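You operate a simulated robot arm through the tools that you are given. There is no shell and no other tool. Be economical: measure what you need, move in short steps, check, and stop when the job is done.

You are at the controls of a simulated robot arm. One attempt, no reset.

Task
Bag lot two on the horn and close it with the blue clip. Set down upright: what you pick out.

The check looks at the end state, three seconds after you hand in, the way a careful person would. Anything else that was tipped, shoved, dropped, spilled or broken makes it a failure.

Robot
A 7-joint arm with a two-finger parallel gripper on a trunk, on a base that drives. Base frame: it is fixed to the floor where the robot stands at the start and does not move with it; the origin is under the middle of the robot, x ahead of it, y to its left, z up; the surface under the hand at the start is at about z = 760. Units: mm, degrees, N and s.
Its first joint turns from -166.0 to 166.0 degrees. Places, roughly: floor of the bag horn [600, 200, 800]. Payload 3.43 kg.
Tool frame: the origin (TCP) lies between the finger pads and is the grasp point; the fingertips stand 34 mm ahead of it; z points along the fingers, y is the line along which they close. The gripper opens to 128 mm. The fingers are 24 mm wide and 12 mm thick; the gripper's body (48 by 130 mm) begins 96 mm behind the TCP.
Orientation is that of the tool frame in the base frame, as [roll, pitch, yaw] about the fixed x, y, z axes, in that order (R = Rz(yaw) Ry(pitch) Rx(roll)). With the fingers straight down and closing along the base's y, the tool's x points along the base's -x, its y along +y and its z along -z.

Tools
- The arm moves only by the tool move_arm. Its argument "deltas" is a list of rows, each a list of 7 numbers: the shift along the tool's x, y, z in units of 20 mm (1.0 is 20 mm), then the turn, a rotation vector about the tool's x, y, z in units of 5 degrees (1.0 is 5 degrees), then the gripper command, from -1 (shut) to 1 (fully open), values between in proportion. In form: [[dx, dy, dz, wx, wy, wz, gripper], ...]. A call has 1 to 10 rows; each row shifts and turns the commanded pose from where the row before left it, along the tool's axes as they then stand. A call with a number of a shift or a turn outside -1 to 1 is refused whole. Rows are played at 5 a second. More than 50 mm and 8.6 degrees between two rows, or a gripper value outside its range, and nothing of the call is played. Where a pose cannot be reached the arm comes as near as it can. A force on the tool above 90 N (or 10 N above the force at the start of the call, whichever is more), or a blocked arm, ends the call early, and 0.2 s more pass. Each finger travels about 153 mm/s and halts on what it meets, pressing with about 29 N; the grip force reading is that of the motor and also rises with nothing between the fingers. The clock runs only during rows and for 0.2 s after the last one: add rows that do not move to give the fingers time. The reply holds the time, the measured pose of the TCP, the force on the tool along the base axes, the opening and the grip force, in the units named above and with some noise, with the torque about the TCP (base axes, N m) and any sound that the robot's microphone picked up, and new pictures: "show" is both (left out), scene, wrist or none.
- Cameras (640 x 400 px; columns grow to the right, rows downward): "scene" is now at [187.8, 185.6, 1353.7]; the picture's right is [-0.49, -0.87, 0.01], its down [-0.49, 0.27, -0.83] and it looks along [0.72, -0.41, -0.56] (base axes); focal length 219 px, centre (320, 200). "wrist" rides on the gripper at [76, -11, -160] in the tool frame; the picture's right is [0.15, 0.99, 0.00], its down [-0.88, 0.13, -0.46] and it looks along [-0.45, 0.07, 0.89] (tool axes); focal length 234 px, centre (320, 200). There is no depth. A picture from a camera that has moved, and an enlarged one, comes with that camera's place and axes in the base frame and with its lens. The place of the scene camera against the robot may be out by one fixed shift of up to 25 mm in any direction.
- roll_base(legs): drives the robot by 1 to 6 legs, each [ahead, turn to the left] in mm and degrees, along the robot's own axes; the way and the turn of a leg run together, so that a leg with both is an arc; at most 1500 mm and 180 degrees a leg. The arm and the cameras ride along, it lands a little off, and it stops where it bumps. It gives what a move gives, and a new picture of the scene camera.
- head_to(pan, tilt): turns the head with the scene camera to pan (to the left, within 120 degrees either way) and tilt (down, from -29 to 69), counted from straight ahead of the robot. It gives what a move gives, and a new picture of the scene camera.
- zoom(camera, box): a new picture of the part [left, top, right, bottom] of that camera's present view, enlarged. The clock stands still meanwhile.
- finish_job(): hands the job in; it is judged then, once.

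Work in short steps. Places have to be worked out from the pictures, the camera data and where the tool is seen: move nearer, look again, correct. Check each grasp and each placing, and mend what went wrong. You have 120 turns and 260 pictures in all, those below and enlarged ones among them. Open the gripper and draw the arm clear of the work before you hand the job in, unless the task says otherwise; then end with one line.

The tools are called after "Emit:" by a JSON object that holds its "fn" and its "kwargs". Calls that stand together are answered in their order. move_arm: Moves the arm, as the interface text tells. Its arguments: {"type":"object","properties":{"deltas":{"type":"array","items":{"type":"array","items":{"type":"number"}}},"show":{"type":"string","enum":["both","scene","wrist","none"]}},"required":["deltas"]} The other tools are called the same way: roll_base (legs) drives the base; head_to (pan, tilt) turns the head that bears the scene camera; zoom (camera, box) takes an enlarged picture of a part of a camera's view; finish_job () hands the job in.

At the start:

```text
time_s: 0.0
eef_pos: [599.9, 91.6, 1165.7]
orientation: [179.9, 0.0, -179.9]
wrist_force: [0.9, 0.7, 0.4]
torque: [-0.01, -0.02, 0.04]
finger_gap: 128.0
grasp_force: 0.1
robot x, y, heading: [-0.3, -3.8, 0.1]
head pan, tilt: [-29.1, 33.1]
```

scene: 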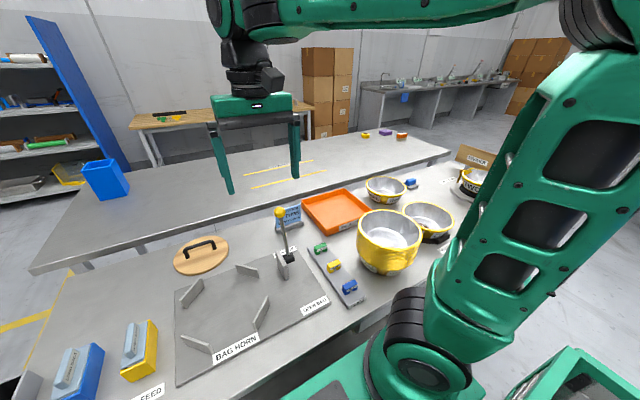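
wrist: 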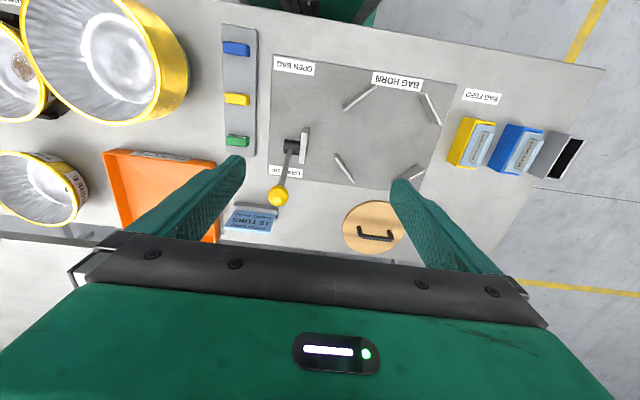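

The bench holds a bag horn with a lever, clips, bowls, a tray and a card. I'll zoom in to read the labels.

Emit:
{"fn": "zoom", "kwargs": {"camera": "wrist", "box": [200, 20, 360, 120]}}

Emit:
{"fn": "zoom", "kwargs": {"camera": "wrist", "box": [210, 120, 370, 240]}}

Emit:
{"fn": "zoom", "kwargs": {"camera": "wrist", "box": [0, 0, 220, 240]}}

Emit:
{"fn": "zoom", "kwargs": {"camera": "scene", "box": [340, 130, 500, 290]}}

Emit:
{"fn": "zoom", "kwargs": {"camera": "scene", "box": [160, 190, 360, 390]}}

Emit:
{"fn": "zoom", "kwargs": {"camera": "wrist", "box": [420, 70, 620, 200]}}

```text
4.00 times, centred on (280, 70) of wrist
camera zoom: at [522.5, 80.4, 1324.4], right [-0.15, 0.99, 0.0], down [0.88, 0.13, 0.46], along [0.45, 0.07, -0.89], focal length 937 px, centre (480, 720)
```

zoom: 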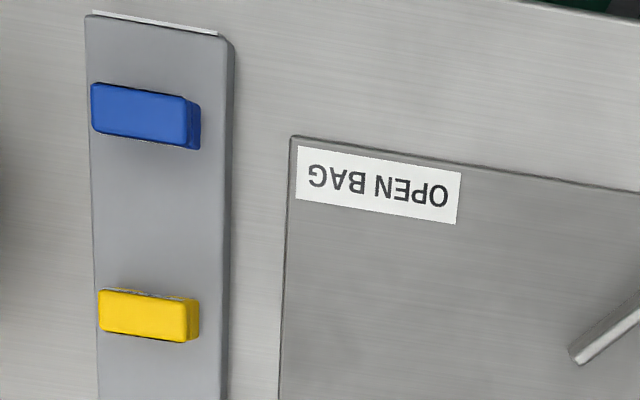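

```text
3.33 times, centred on (290, 180) of wrist
camera zoom: at [522.5, 80.4, 1324.4], right [-0.15, 0.99, 0.0], down [0.88, 0.13, 0.46], along [0.45, 0.07, -0.89], focal length 781 px, centre (420, 267)
```

zoom: 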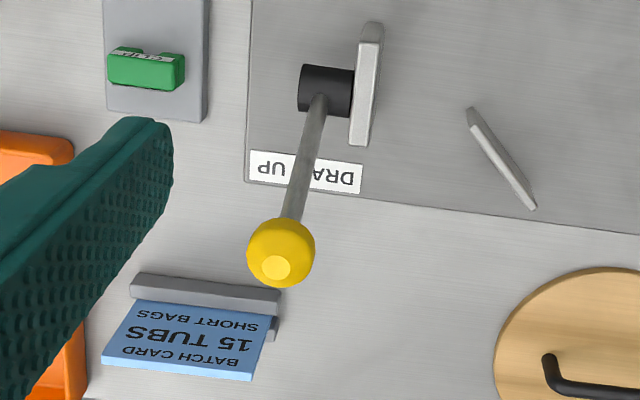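

```text
1.67 times, centred on (110, 120) of wrist
camera zoom: at [522.5, 80.4, 1324.4], right [-0.15, 0.99, 0.0], down [0.88, 0.13, 0.46], along [0.45, 0.07, -0.89], focal length 390 px, centre (670, 333)
```

zoom: 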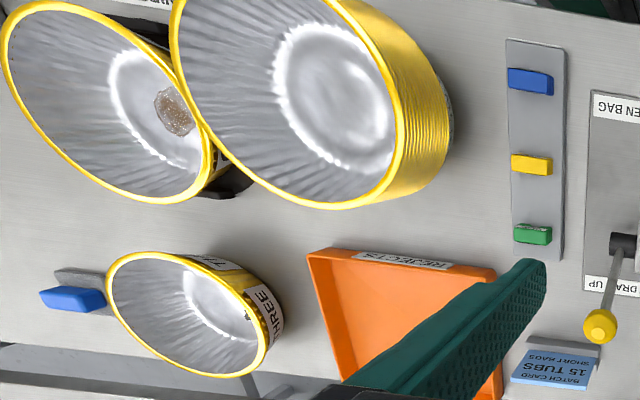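

```text
2.50 times, centred on (420, 210) of scene
camera zoom: at [187.8, 185.6, 1353.7], right [-0.49, -0.87, 0.01], down [-0.49, 0.27, -0.83], along [0.72, -0.41, -0.56], focal length 548 px, centre (70, 175)
```

zoom: 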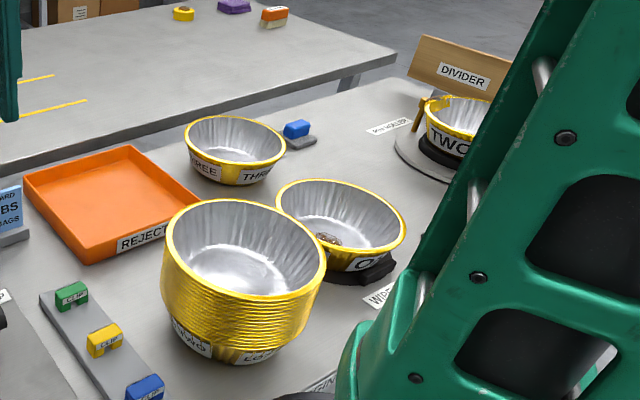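

```text
2.00 times, centred on (260, 290) of scene
camera zoom: at [187.8, 185.6, 1353.7], right [-0.49, -0.87, 0.01], down [-0.49, 0.27, -0.83], along [0.72, -0.41, -0.56], focal length 439 px, centre (440, 20)
```

zoom: 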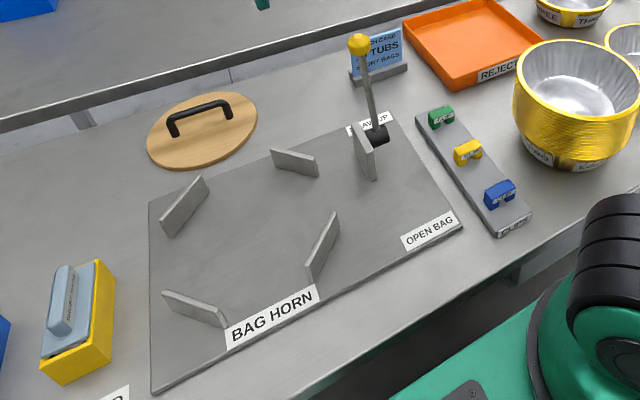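

```text
3.08 times, centred on (520, 135) of wrist
camera zoom: at [522.5, 80.4, 1324.4], right [-0.15, 0.99, 0.0], down [0.88, 0.13, 0.46], along [0.45, 0.07, -0.89], focal length 720 px, centre (-295, 400)
```

zoom: 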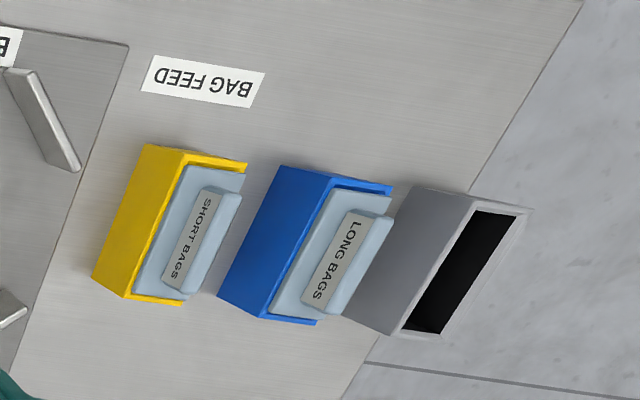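

The batch card says 15 tubes, short bags. I need to see the divider, the bowls and the rest of the room, so I'll turn the head.

Emit:
{"fn": "head_to", "kwargs": {"pan": -60, "tilt": 35}}

Emit:
{"fn": "head_to", "kwargs": {"pan": 0, "tilt": 50}}

Emit:
{"fn": "head_to", "kwargs": {"pan": 40, "tilt": 30}}

```text
time_s: 1.0
eef_pos: [585.0, 91.5, 1173.0]
orientation: [-180.0, 0.7, 180.0]
wrist_force: [-0.2, 0.7, -0.1]
torque: [-0.04, 0.03, 0.0]
finger_gap: 127.9
grasp_force: 0.0
robot x, y, heading: [0.6, -5.1, 0.0]
head pan, tilt: [-60.0, 35.0]
camera scene: at [154.1, 152.6, 1351.2], right [-0.87, -0.5, 0.01], down [-0.3, 0.5, -0.82], along [0.4, -0.71, -0.58], focal length 219 px, centre (320, 200)
```

scene: 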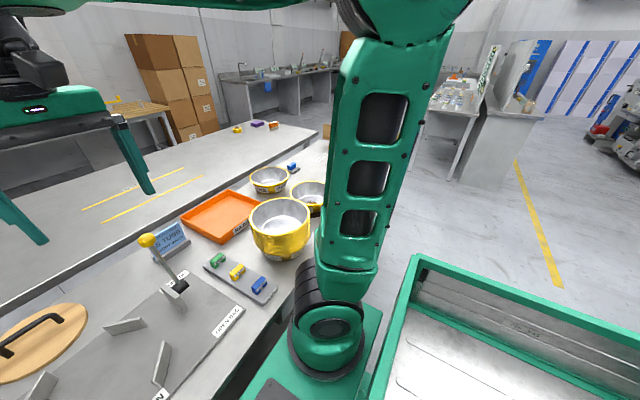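

```text
time_s: 2.3
eef_pos: [585.8, 92.0, 1173.1]
orientation: [180.0, 0.6, -179.9]
wrist_force: [0.4, 0.6, 0.2]
torque: [0.0, 0.0, 0.01]
finger_gap: 128.0
grasp_force: 0.0
robot x, y, heading: [-1.3, 0.2, 0.0]
head pan, tilt: [0.0, 50.0]
camera scene: at [186.7, 228.8, 1329.0], right [0.0, -1.0, 0.0], down [-0.77, 0.0, -0.63], along [0.63, 0.0, -0.77], focal length 219 px, centre (320, 200)
```

scene: 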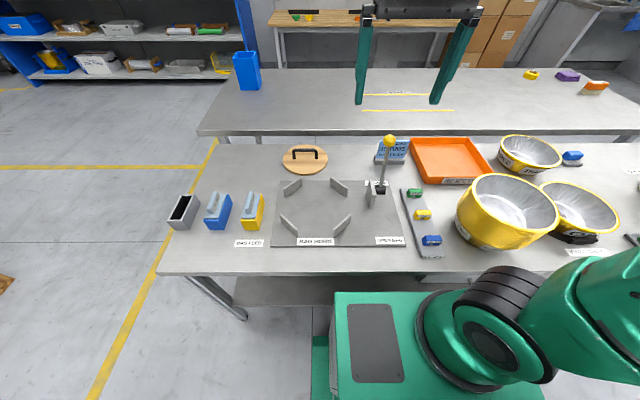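

```text
time_s: 3.3
eef_pos: [585.1, 91.0, 1173.8]
orientation: [179.9, 0.7, -179.8]
wrist_force: [0.1, 0.4, 0.3]
torque: [-0.01, -0.01, 0.01]
finger_gap: 127.7
grasp_force: 0.0
robot x, y, heading: [0.1, -3.7, 0.2]
head pan, tilt: [40.0, 30.0]
camera scene: at [179.3, 287.0, 1358.6], right [0.64, -0.77, -0.01], down [-0.4, -0.32, -0.86], along [0.66, 0.56, -0.51], focal length 219 px, centre (320, 200)
```

scene: 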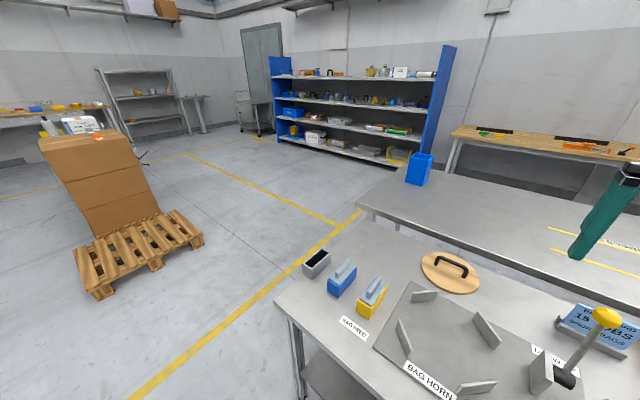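

Next I move the arm to the right at this height so the wrist camera looks over the bowls.

Emit:
{"fn": "move_arm", "kwargs": {"deltas": [[0, -1, 0, 0, 0, 0, 1], [0, -1, 0, 0, 0, 0, 1], [0, -1, 0, 0, 0, 0, 1], [0, -1, 0, 0, 0, 0, 1], [0, -1, 0, 0, 0, 0, 1], [0, -1, 0, 0, 0, 0, 1], [0, -1, 0, 0, 0, 0, 1], [0, -1, 0, 0, 0, 0, 1], [0, -1, 0, 0, 0, 0, 1], [0, -1, 0, 0, 0, 0, 1]], "show": "none"}}

Emit:
{"fn": "move_arm", "kwargs": {"deltas": [[0, -1, 0, 0, 0, 0, 1], [0, -1, 0, 0, 0, 0, 1], [0, -1, 0, 0, 0, 0, 1], [0, -1, 0, 0, 0, 0, 1], [0, -1, 0, 0, 0, 0, 1], [0, -1, 0, 0, 0, 0, 1], [0, -1, 0, 0, 0, 0, 1], [0, -1, 0, 0, 0, 0, 1], [0, -1, 0, 0, 0, 0, 1], [0, -1, 0, 0, 0, 0, 1]], "show": "wrist"}}

Emit:
{"fn": "move_arm", "kwargs": {"deltas": [[0, -1, 0, 0, 0, 0, 1], [0, -1, 0, 0, 0, 0, 1], [0, -1, 0, 0, 0, 0, 1], [0, -1, 0, 0, 0, 0, 1], [0, -1, 0, 0, 0, 0, 1], [0, -1, 0, 0, 0, 0, 1], [0, -1, 0, 0, 0, 0, 1], [0, -1, 0, 0, 0, 0, 1], [0, -1, 0, 0, 0, 0, 1], [0, -1, 0, 0, 0, 0, 1]], "show": "wrist"}}

```text
time_s: 5.5
eef_pos: [585.9, -109.0, 1174.5]
orientation: [180.0, 0.7, -180.0]
wrist_force: [-0.5, -0.3, 0.3]
torque: [-0.02, 0.0, -0.03]
finger_gap: 127.7
grasp_force: 0.0
robot x, y, heading: [-4.5, -4.8, -0.0]
head pan, tilt: [40.0, 30.0]
```

```text
time_s: 7.7
eef_pos: [585.0, -309.2, 1174.0]
orientation: [-179.9, 0.7, -179.9]
wrist_force: [-0.3, -0.4, 0.5]
torque: [-0.01, -0.02, 0.0]
finger_gap: 128.0
grasp_force: 0.0
robot x, y, heading: [2.7, -1.8, -0.1]
head pan, tilt: [40.0, 30.0]
camera wrist: at [506.3, -320.4, 1331.0], right [-0.15, 0.99, 0.0], down [0.87, 0.13, 0.47], along [0.46, 0.07, -0.88], focal length 234 px, centre (320, 200)
```

wrist: 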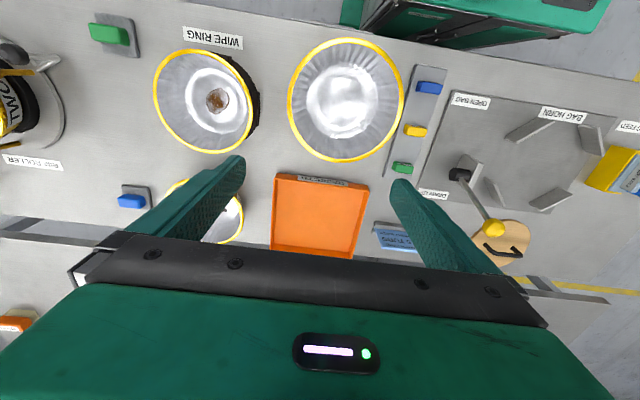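

```text
time_s: 9.9
eef_pos: [587.3, -508.8, 1173.4]
orientation: [-179.8, 0.6, -179.9]
wrist_force: [-0.8, 0.6, 0.7]
torque: [0.0, 0.03, -0.01]
finger_gap: 128.0
grasp_force: 0.1
robot x, y, heading: [0.5, -2.7, 0.2]
head pan, tilt: [40.0, 30.0]
camera wrist: at [507.8, -519.7, 1330.3], right [-0.15, 0.99, 0.0], down [0.88, 0.13, 0.47], along [0.46, 0.07, -0.89], focal length 234 px, centre (320, 200)
```

wrist: 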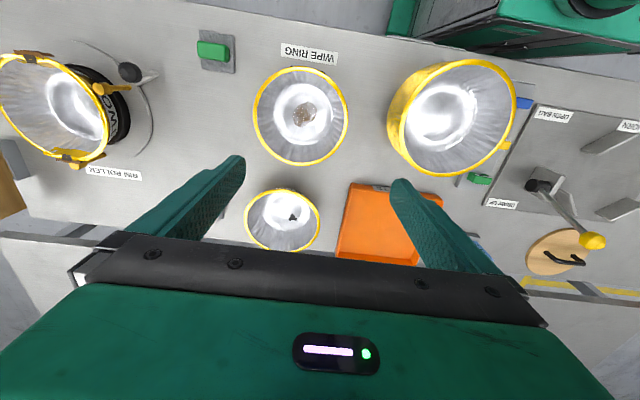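

Emit:
{"fn": "zoom", "kwargs": {"camera": "wrist", "box": [240, 40, 360, 170]}}

Emit:
{"fn": "zoom", "kwargs": {"camera": "wrist", "box": [0, 20, 240, 210]}}

Emit:
{"fn": "zoom", "kwargs": {"camera": "wrist", "box": [230, 170, 340, 260]}}

Emit:
{"fn": "zoom", "kwargs": {"camera": "wrist", "box": [370, 40, 540, 200]}}

Emit:
{"fn": "head_to", "kwargs": {"pan": -50, "tilt": 30}}

```text
3.08 times, centred on (300, 105) of wrist
camera zoom: at [507.8, -519.7, 1330.3], right [-0.15, 0.99, 0.0], down [0.88, 0.13, 0.47], along [0.46, 0.07, -0.89], focal length 720 px, centre (382, 492)
```

zoom: 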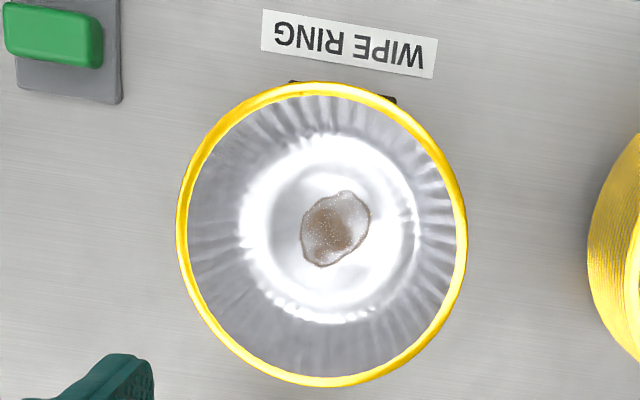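

```text
2.11 times, centred on (120, 115) of wrist
camera zoom: at [507.8, -519.7, 1330.3], right [-0.15, 0.99, 0.0], down [0.88, 0.13, 0.47], along [0.46, 0.07, -0.89], focal length 493 px, centre (741, 379)
```

zoom: 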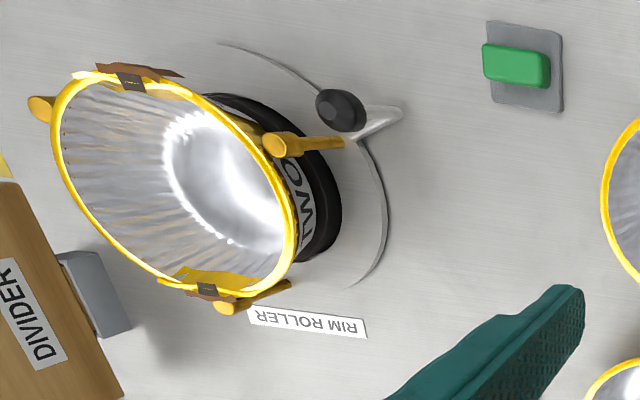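

```text
4.44 times, centred on (285, 215) of wrist
camera zoom: at [507.8, -519.7, 1330.3], right [-0.15, 0.99, 0.0], down [0.88, 0.13, 0.47], along [0.46, 0.07, -0.89], focal length 1041 px, centre (476, 133)
```

zoom: 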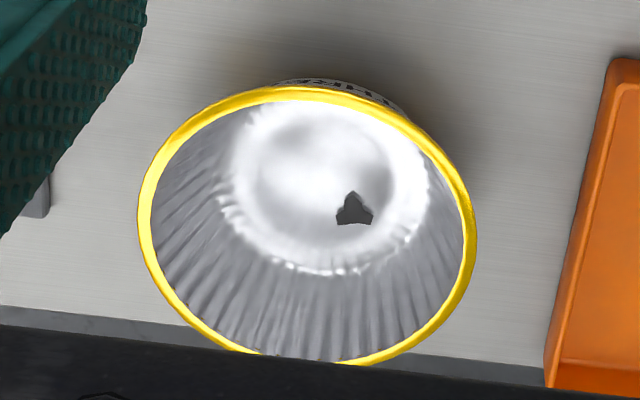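

```text
2.50 times, centred on (455, 120) of wrist
camera zoom: at [507.8, -519.7, 1330.3], right [-0.15, 0.99, 0.0], down [0.88, 0.13, 0.47], along [0.46, 0.07, -0.89], focal length 585 px, centre (-18, 400)
```

zoom: 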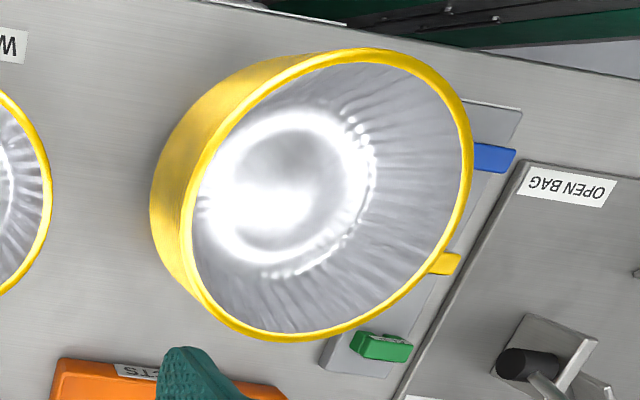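

```text
time_s: 11.6
eef_pos: [586.4, -509.3, 1174.0]
orientation: [-179.9, 0.6, -179.8]
wrist_force: [0.2, 0.4, 0.6]
torque: [-0.02, 0.02, 0.0]
finger_gap: 128.0
grasp_force: 0.1
robot x, y, heading: [-2.8, -2.0, -0.2]
head pan, tilt: [-50.0, 30.0]
camera scene: at [168.3, 159.6, 1358.8], right [-0.77, -0.64, 0.01], down [-0.33, 0.38, -0.86], along [0.55, -0.66, -0.51], focal length 219 px, centre (320, 200)
```

scene: 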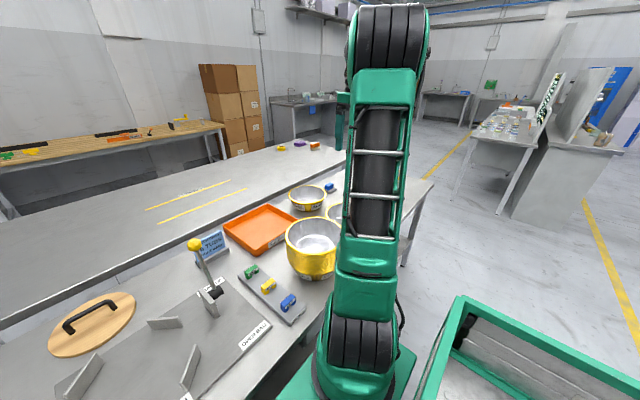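

Emit:
{"fn": "zoom", "kwargs": {"camera": "scene", "box": [270, 170, 350, 290]}}

Emit:
{"fn": "head_to", "kwargs": {"pan": -33, "tilt": 45}}

Emit:
{"fn": "move_arm", "kwargs": {"deltas": [[0, -1, 0, 0, 0, 0, 1], [0, -1, 0, 0, 0, 0, 1], [0, -1, 0, 0, 0, 0, 1], [0, -1, 0, 0, 0, 0, 1], [0, -1, 0, 0, 0, 0, 1], [0, 0, 0, 0, 0, 1, 1], [0, 0, 0, 0, 0, 1, 1], [0, 0, 0, 0, 0, 1, 1], [0, 0, 0, 0, 0, 1, 1], [0, 0, 0, 0, 0, 1, 1]], "show": "wrist"}}

```text
3.33 times, centred on (310, 230) of scene
camera zoom: at [168.3, 159.6, 1358.8], right [-0.77, -0.64, 0.01], down [-0.33, 0.38, -0.86], along [0.55, -0.66, -0.51], focal length 731 px, centre (353, 100)
```

zoom: 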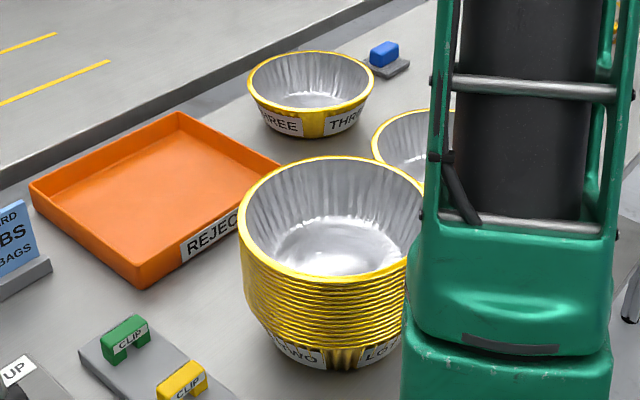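

```text
time_s: 12.4
eef_pos: [586.5, -507.9, 1172.5]
orientation: [-179.9, 0.5, -180.0]
wrist_force: [0.0, -0.3, 0.1]
torque: [0.02, 0.02, 0.02]
finger_gap: 128.1
grasp_force: 0.1
robot x, y, heading: [-2.9, -2.4, 0.2]
head pan, tilt: [-33.0, 45.0]
camera scene: at [178.0, 184.5, 1336.1], right [-0.55, -0.84, 0.01], down [-0.6, 0.39, -0.7], along [0.58, -0.39, -0.71], focal length 219 px, centre (320, 200)
```

scene: 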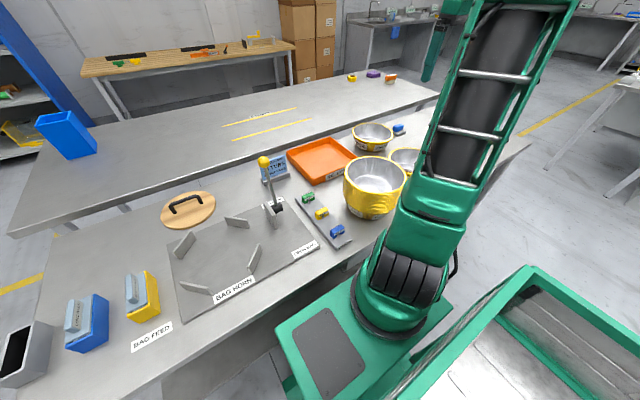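

```text
time_s: 14.6
eef_pos: [586.2, -608.1, 1173.6]
orientation: [179.6, 0.5, 155.0]
wrist_force: [-0.1, -0.2, -0.2]
torque: [-0.03, 0.02, -0.02]
finger_gap: 128.0
grasp_force: 0.0
robot x, y, heading: [-1.3, 0.5, 0.0]
head pan, tilt: [-33.0, 45.0]
camera wrist: at [509.5, -586.3, 1331.0], right [0.29, 0.96, 0.0], down [0.85, -0.25, 0.47], along [0.45, -0.13, -0.89], focal length 234 px, centre (320, 200)
```

wrist: 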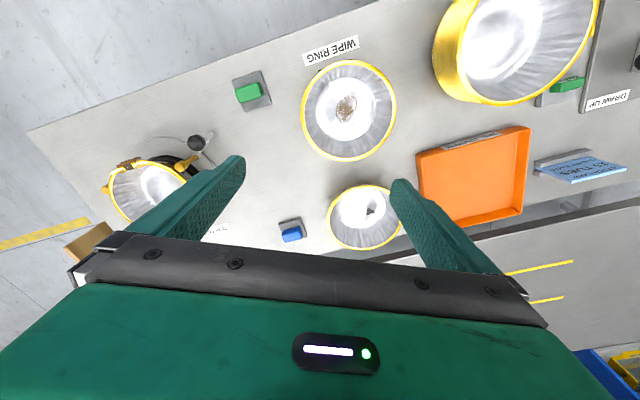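

The stack carries "LOT TWO" on its bottom tub. I'll count its rims and look at the labels elsewhere.

Emit:
{"fn": "zoom", "kwargs": {"camera": "scene", "box": [335, 150, 415, 225]}}

Emit:
{"fn": "zoom", "kwargs": {"camera": "scene", "box": [340, 185, 380, 220]}}

Emit:
{"fn": "zoom", "kwargs": {"camera": "wrist", "box": [60, 120, 240, 260]}}

Emit:
{"fn": "zoom", "kwargs": {"camera": "wrist", "box": [425, 0, 610, 110]}}

Emit:
{"fn": "zoom", "kwargs": {"camera": "scene", "box": [0, 260, 180, 390]}}

```text
5.33 times, centred on (375, 188) of scene
camera zoom: at [178.0, 184.5, 1336.1], right [-0.54, -0.84, 0.01], down [-0.6, 0.39, -0.7], along [0.58, -0.38, -0.72], focal length 1170 px, centre (27, 267)
```

zoom: 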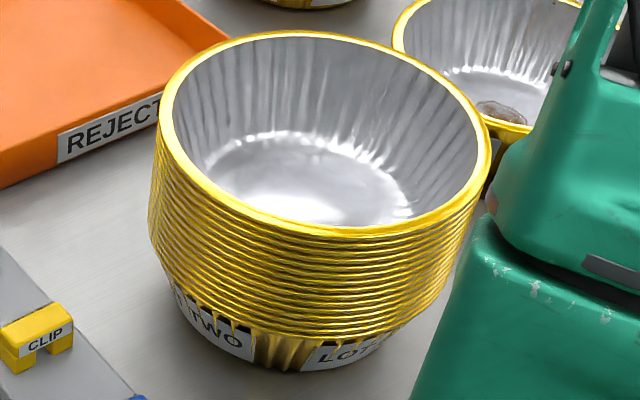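

```text
11.43 times, centred on (360, 202) of scene
camera zoom: at [178.0, 184.5, 1336.1], right [-0.54, -0.84, 0.01], down [-0.6, 0.39, -0.7], along [0.58, -0.38, -0.72], focal length 2508 px, centre (-137, 171)
```

zoom: 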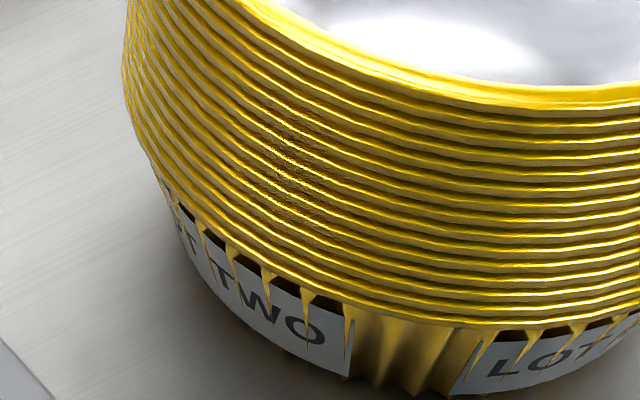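

```text
2.86 times, centred on (150, 190) of wrist
camera zoom: at [509.5, -586.3, 1331.0], right [0.29, 0.96, 0.0], down [0.85, -0.25, 0.47], along [0.45, -0.13, -0.89], focal length 669 px, centre (806, 229)
```

zoom: 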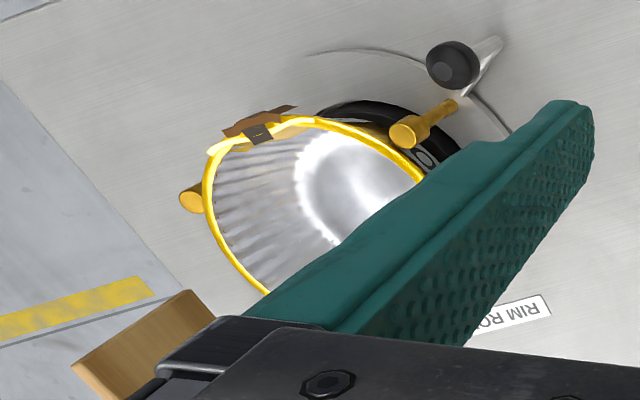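

```text
3.46 times, centred on (518, 55) of wrist
camera zoom: at [509.5, -586.3, 1331.0], right [0.29, 0.96, 0.0], down [0.85, -0.25, 0.47], along [0.45, -0.13, -0.89], focal length 810 px, centre (-363, 702)
```

zoom: 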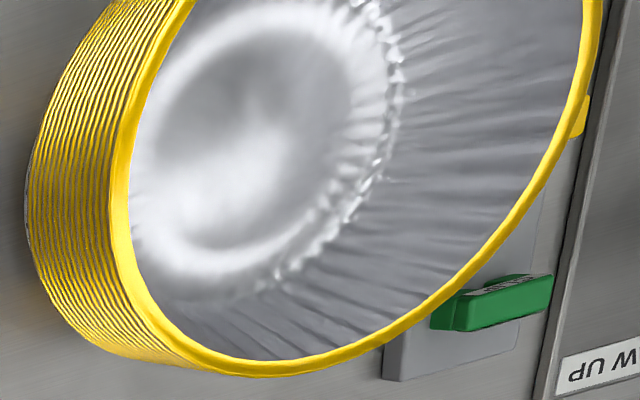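

```text
3.08 times, centred on (90, 325) of scene
camera zoom: at [178.0, 184.5, 1336.1], right [-0.54, -0.84, 0.01], down [-0.6, 0.39, -0.7], along [0.58, -0.38, -0.72], focal length 675 px, centre (1028, -185)
```

zoom: 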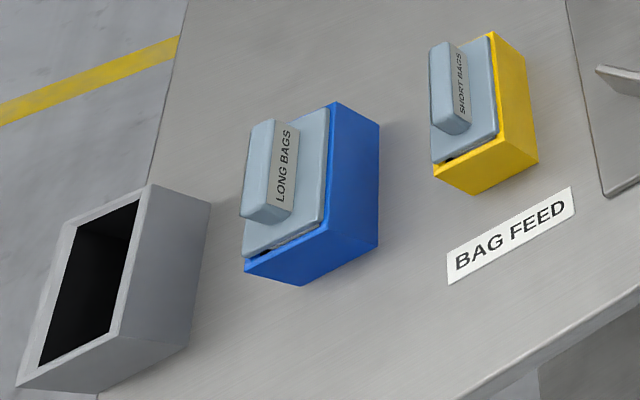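

Emit:
{"fn": "zoom", "kwargs": {"camera": "scene", "box": [352, 188, 376, 216]}}

Emit:
{"fn": "zoom", "kwargs": {"camera": "scene", "box": [368, 188, 396, 220]}}

Emit:
{"fn": "zoom", "kwargs": {"camera": "wrist", "box": [432, 20, 480, 100]}}

Emit:
{"fn": "zoom", "kwargs": {"camera": "wrist", "box": [220, 60, 300, 120]}}

Emit:
{"fn": "zoom", "kwargs": {"camera": "wrist", "box": [260, 180, 410, 260]}}

```text
14.29 times, centred on (364, 202) of scene
camera zoom: at [178.0, 184.5, 1336.1], right [-0.54, -0.84, 0.01], down [-0.6, 0.39, -0.7], along [0.58, -0.38, -0.72], focal length 3134 px, centre (-309, 171)
```

zoom: 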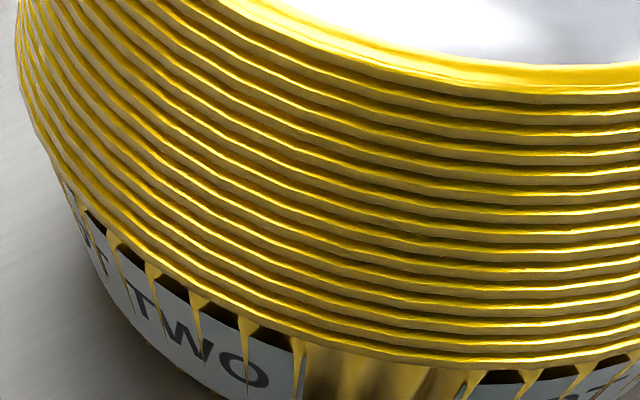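

```text
12.50 times, centred on (382, 204) of scene
camera zoom: at [178.0, 184.5, 1336.1], right [-0.54, -0.84, 0.01], down [-0.6, 0.39, -0.7], along [0.58, -0.38, -0.72], focal length 2743 px, centre (-455, 150)
```

zoom: 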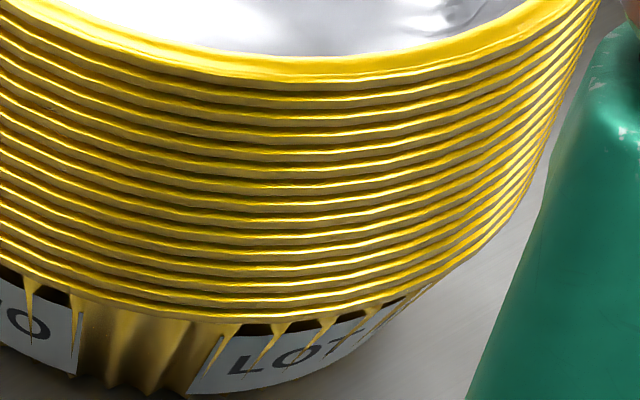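

```text
5.00 times, centred on (456, 60) of wrist
camera zoom: at [509.5, -586.3, 1331.0], right [0.29, 0.96, 0.0], down [0.85, -0.25, 0.47], along [0.45, -0.13, -0.89], focal length 1171 px, centre (-360, 900)
```

zoom: 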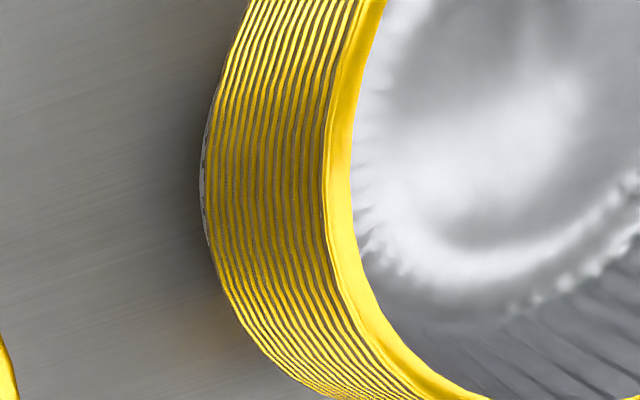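

```text
6.67 times, centred on (260, 90) of wrist
camera zoom: at [509.5, -586.3, 1331.0], right [0.29, 0.96, 0.0], down [0.85, -0.25, 0.47], along [0.45, -0.13, -0.89], focal length 1561 px, centre (720, 933)
```

zoom: 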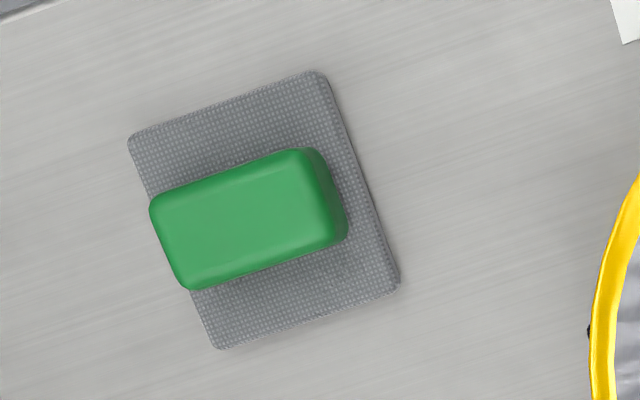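

```text
4.27 times, centred on (335, 220) of wrist
camera zoom: at [509.5, -586.3, 1331.0], right [0.29, 0.96, 0.0], down [0.85, -0.25, 0.47], along [0.45, -0.13, -0.89], focal length 999 px, centre (256, 115)
```

zoom: 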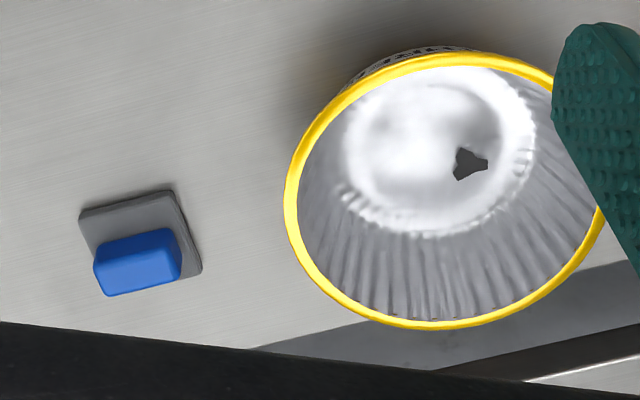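

I need an exact rim count, so I'll zoom tighter.

Emit:
{"fn": "zoom", "kwargs": {"camera": "scene", "box": [374, 191, 388, 204]}}

Emit:
{"fn": "zoom", "kwargs": {"camera": "scene", "box": [374, 201, 388, 214]}}

Emit:
{"fn": "zoom", "kwargs": {"camera": "scene", "box": [374, 209, 388, 222]}}

```text
16.00 times, centred on (381, 198) of scene
camera zoom: at [178.0, 184.5, 1336.1], right [-0.54, -0.84, 0.01], down [-0.6, 0.39, -0.7], along [0.58, -0.38, -0.72], focal length 3510 px, centre (-656, 240)
```

zoom: 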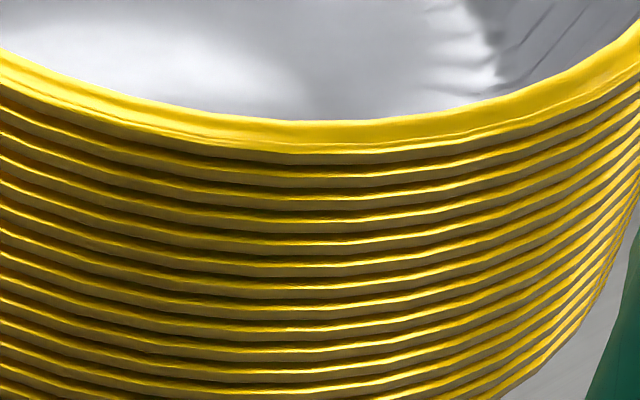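

```text
16.00 times, centred on (381, 208) of scene
camera zoom: at [178.0, 184.5, 1336.1], right [-0.54, -0.84, 0.01], down [-0.6, 0.39, -0.7], along [0.58, -0.38, -0.72], focal length 3510 px, centre (-656, 80)
```

zoom: 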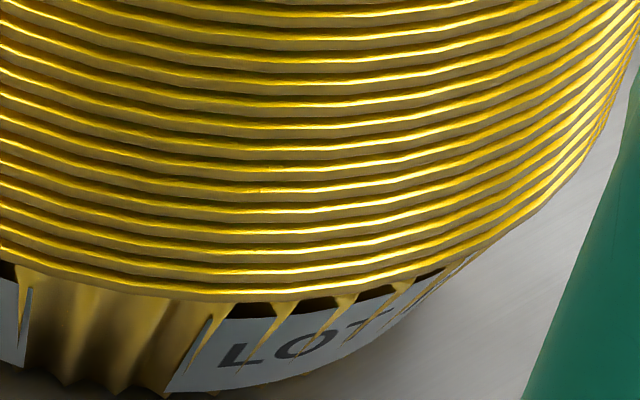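

```text
16.00 times, centred on (381, 216) of scene
camera zoom: at [178.0, 184.5, 1336.1], right [-0.54, -0.84, 0.01], down [-0.6, 0.39, -0.7], along [0.58, -0.38, -0.72], focal length 3510 px, centre (-656, -48)
```

zoom: 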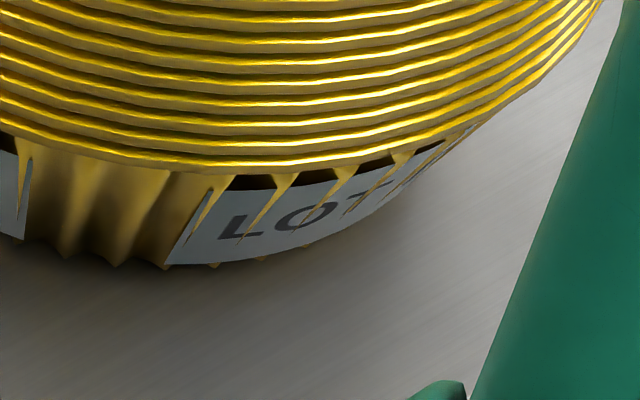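

Emit:
{"fn": "zoom", "kwargs": {"camera": "scene", "box": [210, 95, 320, 150]}}

Emit:
{"fn": "zoom", "kwargs": {"camera": "scene", "box": [335, 60, 405, 100]}}

Emit:
{"fn": "zoom", "kwargs": {"camera": "scene", "box": [20, 95, 120, 175]}}

Emit:
{"fn": "zoom", "kwargs": {"camera": "scene", "box": [240, 145, 350, 255]}}

Emit:
{"fn": "zoom", "kwargs": {"camera": "scene", "box": [150, 180, 240, 240]}}

Emit:
{"fn": "zoom", "kwargs": {"camera": "scene", "box": [340, 110, 430, 170]}}

```text
5.82 times, centred on (265, 122) of scene
camera zoom: at [178.0, 184.5, 1336.1], right [-0.54, -0.84, 0.01], down [-0.6, 0.39, -0.7], along [0.58, -0.38, -0.72], focal length 1276 px, centre (640, 651)
```

zoom: 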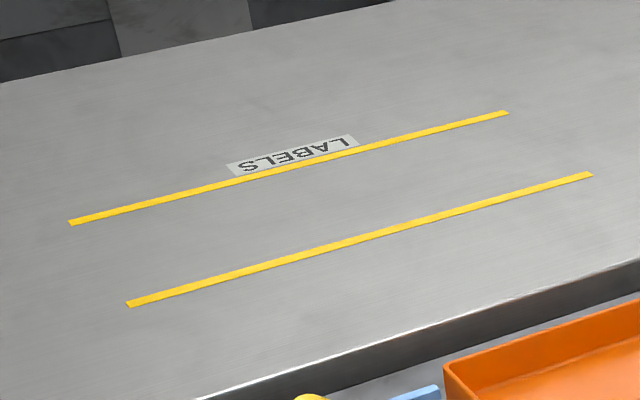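

```text
9.14 times, centred on (370, 80) of scene
camera zoom: at [178.0, 184.5, 1336.1], right [-0.54, -0.84, 0.01], down [-0.6, 0.39, -0.7], along [0.58, -0.38, -0.72], focal length 2006 px, centre (-137, 1297)
```

zoom: 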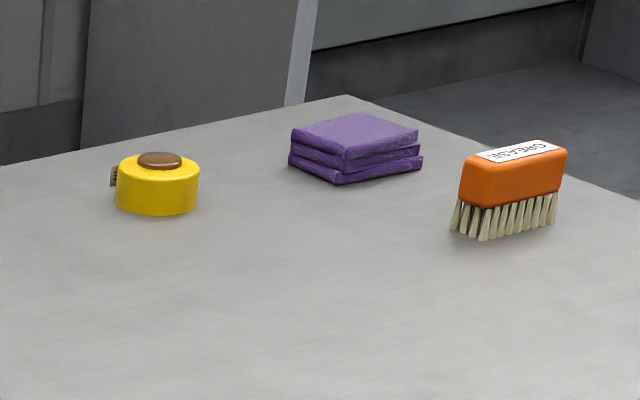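

```text
5.00 times, centred on (70, 135) of scene
camera zoom: at [178.0, 184.5, 1336.1], right [-0.54, -0.84, 0.01], down [-0.6, 0.39, -0.7], along [0.58, -0.38, -0.72], focal length 1097 px, centre (1570, 525)
```

zoom: 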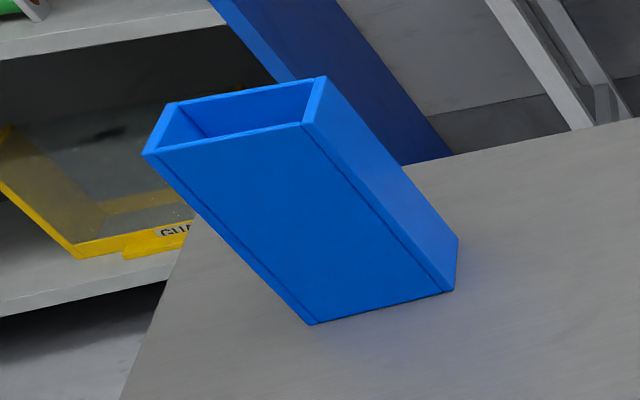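

```text
3.64 times, centred on (295, 200) of scene
camera zoom: at [178.0, 184.5, 1336.1], right [-0.54, -0.84, 0.01], down [-0.6, 0.39, -0.7], along [0.58, -0.38, -0.72], focal length 798 px, centre (411, 200)
```

zoom: 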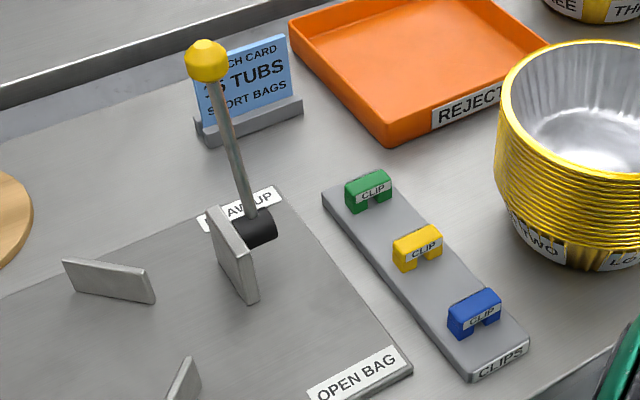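

```text
6.67 times, centred on (195, 210) of scene
camera zoom: at [178.0, 184.5, 1336.1], right [-0.54, -0.84, 0.01], down [-0.6, 0.39, -0.7], along [0.58, -0.38, -0.72], focal length 1463 px, centre (1153, 133)
```

zoom: 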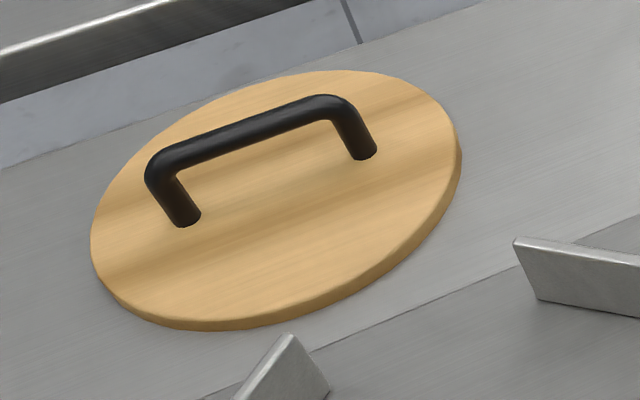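

```text
6.67 times, centred on (385, 140) of scene
camera zoom: at [178.0, 184.5, 1336.1], right [-0.54, -0.84, 0.01], down [-0.6, 0.39, -0.7], along [0.58, -0.38, -0.72], focal length 1463 px, centre (-113, 600)
```

zoom: 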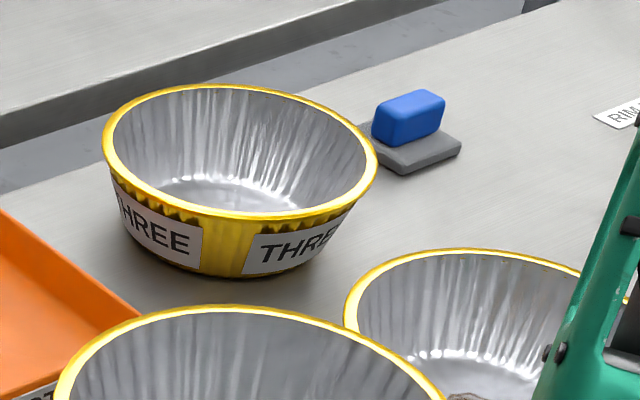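

The rim count and its whole circumference matter. I'll bring the wrist camera round to view the stack from the side (from +y, tilted).

Emit:
{"fn": "move_arm", "kwargs": {"deltas": [[0, 1, 0, 0, 0, 1, 1], [0, 1, 0, 0, 0, 1, 1], [0, 1, 0, 0, 0, 1, 1], [0, 1, 0, 0, 0, 1, 1], [-0.5, 1, 0, 0, 0, 1, 1], [-1, 1, 0, 0, 0, 1, 1], [-1, 1, 0, 0, 0, 1, 1], [-1, 1, 0, 0, 0, 1, 1], [-1, 0.5, 0, 0, 0, 1, 1], [-1, 0.5, 0, 0, 0, 1, 1]], "show": "none"}}

```text
time_s: 16.7
eef_pos: [750.8, -578.3, 1193.0]
orientation: [178.2, 2.3, 108.5]
wrist_force: [0.3, 0.7, 0.2]
torque: [-0.08, 0.03, -0.03]
finger_gap: 127.7
grasp_force: 0.0
robot x, y, heading: [0.2, -3.9, -0.0]
head pan, tilt: [-33.0, 45.0]
stopped in row 10: the force on the tool passed its limit at 375 N (the readings are from after the stop); the commanded pose is now the measured one
```

That was the wrong axis and a force stop was reported. I'll look before moving.

Emit:
{"fn": "move_arm", "kwargs": {"deltas": [[0, 0, 0, 0, 0, 0, 1]]}}

Emit:
{"fn": "head_to", "kwargs": {"pan": -40, "tilt": 25}}

```text
time_s: 17.1
eef_pos: [752.8, -579.6, 1188.2]
orientation: [178.4, 1.9, 108.7]
wrist_force: [-0.3, 0.1, 0.6]
torque: [-0.01, -0.03, 0.04]
finger_gap: 128.0
grasp_force: 0.0
robot x, y, heading: [1.6, -2.7, 0.1]
head pan, tilt: [-33.0, 45.0]
camera scene: at [178.1, 184.6, 1336.1], right [-0.54, -0.84, 0.01], down [-0.6, 0.39, -0.7], along [0.58, -0.39, -0.72], focal length 219 px, centre (320, 200)
camera wrist: at [709.7, -506.9, 1342.9], right [0.89, 0.46, 0.02], down [0.39, -0.78, 0.49], along [0.24, -0.43, -0.87], focal length 234 px, centre (320, 200)
```

scene: 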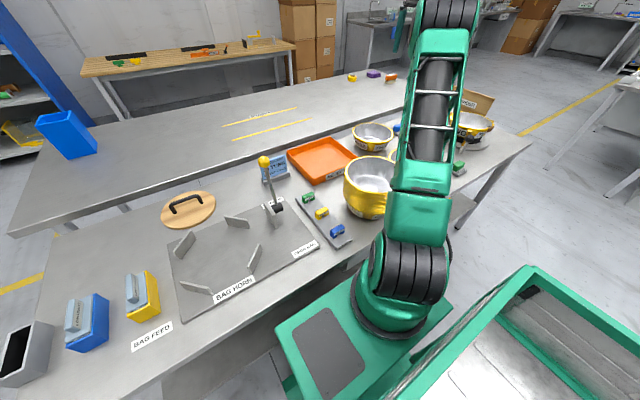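
wrist: 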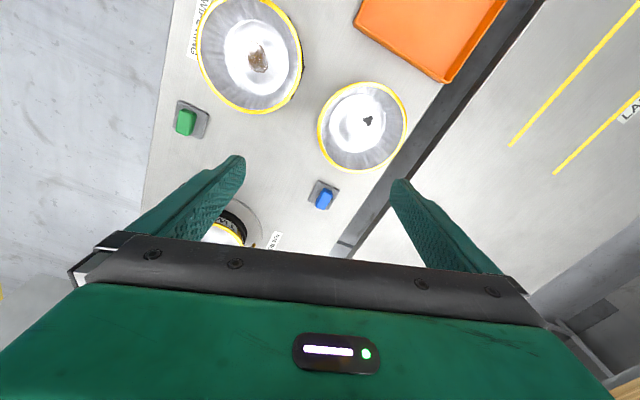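

```text
time_s: 18.0
eef_pos: [752.7, -579.3, 1188.3]
orientation: [178.3, 2.0, 108.7]
wrist_force: [0.6, -0.6, -0.4]
torque: [0.0, -0.03, 0.01]
finger_gap: 128.2
grasp_force: 0.1
robot x, y, heading: [-1.3, 0.1, 0.0]
head pan, tilt: [-40.0, 25.0]
camera scene: at [180.9, 169.6, 1366.5], right [-0.64, -0.77, 0.01], down [-0.34, 0.27, -0.9], along [0.69, -0.58, -0.43], focal length 219 px, centre (320, 200)
```

scene: 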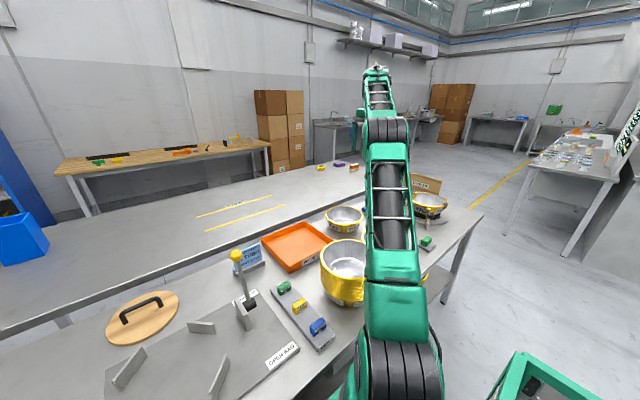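

Nothing was struck; the arm was only at its stretch limit. I'll move back toward the horn side along the correct axes.

Emit:
{"fn": "move_arm", "kwargs": {"deltas": [[0, -1, 0, 0, 0, 1, 1], [0, -1, 0, 0, 0, 1, 1], [0, -1, 0, 0, 0, 1, 1], [1, -1, 0, 0, 0, 0.7, 1], [1, -1, 0, 0, 0, 0, 1], [1, -1, 0, 0, 0, 0, 1], [1, -1, 0, 0, 0, 0, 1], [1, -1, 0, 0, 0, 0, 1], [1, -1, 0, 0, 0, 0, 1], [1, 0, 0, 0, 0, 0, 1]], "show": "none"}}

Emit:
{"fn": "move_arm", "kwargs": {"deltas": [[1, 0, 0, 0, 0, 0, 1], [1, 0, 0, 0, 0, 0, 1], [1, 0, 0, 0, 0, 0, 1], [1, 0, 0, 0, 0, 0, 1], [1, 0, 0, 0, 0, 0, 1], [1, 0, 0, 0, 0, 0, 1], [1, 0, 0, 0, 0, 0, 1], [1, 0, 0, 0, 0, 0, 1], [1, 0, 0, 0, 0, 0, 1], [1, 0, 0, 0, 0, 0, 1]], "show": "none"}}

Emit:
{"fn": "move_arm", "kwargs": {"deltas": [[1, 0, 0, 0, 0, 0, 1], [1, 0, 0, 0, 0, 0, 1], [1, 0, 0, 0, 0, 0, 1], [1, 0, 0, 0, 0, 0, 1], [1, 0, 0, 0, 0, 0, 1], [1, 0, 0, 0, 0, 0, 1], [1, 0, 0, 0, 0, 0, 1], [1, 0, 0, 0, -1, 0, 1], [1, 0, 0, 0, -1, 0, 1], [1, 0, 0, 0, -1, 0, 1]], "show": "none"}}

```text
time_s: 20.2
eef_pos: [573.0, -455.2, 1178.1]
orientation: [178.0, 1.5, 90.1]
wrist_force: [-0.5, 0.4, 0.3]
torque: [0.05, 0.06, 0.0]
finger_gap: 128.0
grasp_force: 0.1
robot x, y, heading: [-0.5, -1.1, -0.0]
head pan, tilt: [-40.0, 25.0]
```

```text
time_s: 21.0
eef_pos: [561.3, -401.3, 1181.0]
orientation: [177.5, 1.6, 89.9]
wrist_force: [1.1, 0.3, -0.8]
torque: [-0.05, 0.21, -0.02]
finger_gap: 128.1
grasp_force: 0.1
robot x, y, heading: [-1.0, -3.2, 0.4]
head pan, tilt: [-40.0, 25.0]
stopped in row 4: the arm was blocked; the commanded pose is now the measured one
```

```text
time_s: 21.3
eef_pos: [546.9, -395.0, 1186.5]
orientation: [176.7, 1.7, 89.8]
wrist_force: [2.8, 0.6, -0.7]
torque: [0.0, 0.2, -0.01]
finger_gap: 128.0
grasp_force: 0.1
robot x, y, heading: [0.9, -3.0, 0.1]
head pan, tilt: [-40.0, 25.0]
stopped in row 1: the arm was blocked; the commanded pose is now the measured one
```

Emit:
{"fn": "head_to", "kwargs": {"pan": -25, "tilt": 20}}

```text
time_s: 22.1
eef_pos: [547.0, -395.2, 1186.1]
orientation: [176.7, 1.7, 89.8]
wrist_force: [-1.0, 0.3, 0.0]
torque: [0.04, -0.01, -0.02]
finger_gap: 128.1
grasp_force: 0.0
robot x, y, heading: [2.7, -1.3, 0.2]
head pan, tilt: [-25.0, 20.0]
camera scene: at [194.7, 189.4, 1374.5], right [-0.42, -0.91, 0.01], down [-0.32, 0.14, -0.94], along [0.85, -0.4, -0.35], focal length 219 px, centre (320, 200)
```

scene: 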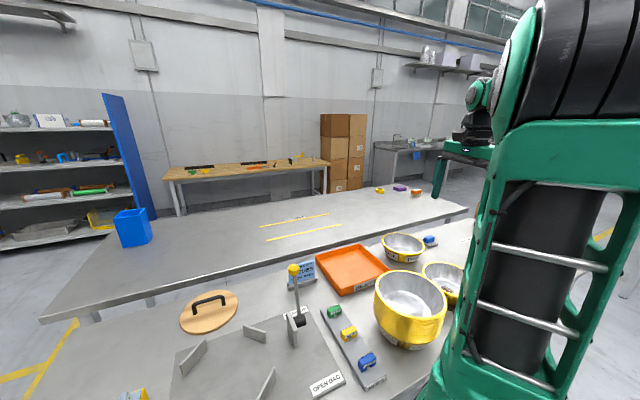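

Likely a wrist or elbow limit. I'll unwind the yaw and lower slightly.

Emit:
{"fn": "move_arm", "kwargs": {"deltas": [[0, 0.3, 0, 0, 0, -1, 1], [0, 0.3, 0, 0, 0, -1, 1], [0, 0.3, 0, 0, 0, -1, 1], [0, 0.3, 0, 0, 0, -1, 1], [0, 0, 0.5, 0, 0, -1, 1], [0, 0, 0.5, 0, 0, -1, 1], [0, 0, 0.5, 0, 0, -1, 1], [0, 0, 0.5, 0, 0, -1, 1], [0, 0, 0.5, 0, 0, -1, 1], [0, 0, 0.5, 0, 0, -1, 1]], "show": "wrist"}}

```text
time_s: 24.3
eef_pos: [572.2, -392.1, 1129.3]
orientation: [179.1, 3.6, 140.0]
wrist_force: [-0.1, -0.6, 0.1]
torque: [0.01, 0.01, 0.02]
finger_gap: 128.1
grasp_force: 0.0
robot x, y, heading: [6.2, -4.7, -0.2]
head pan, tilt: [-25.0, 20.0]
camera wrist: at [496.9, -347.0, 1282.5], right [0.52, 0.85, 0.01], down [0.73, -0.45, 0.51], along [0.44, -0.26, -0.86], focal length 234 px, centre (320, 200)
```

wrist: 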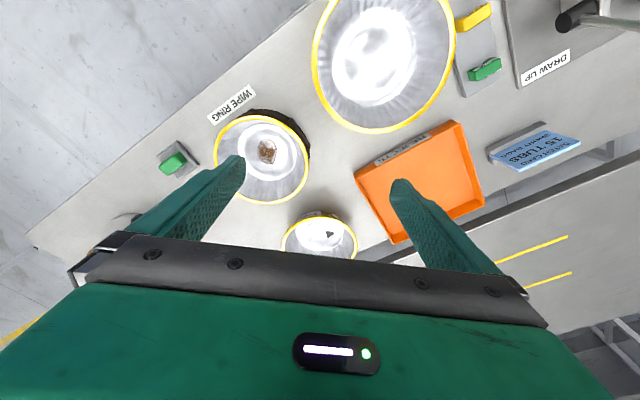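

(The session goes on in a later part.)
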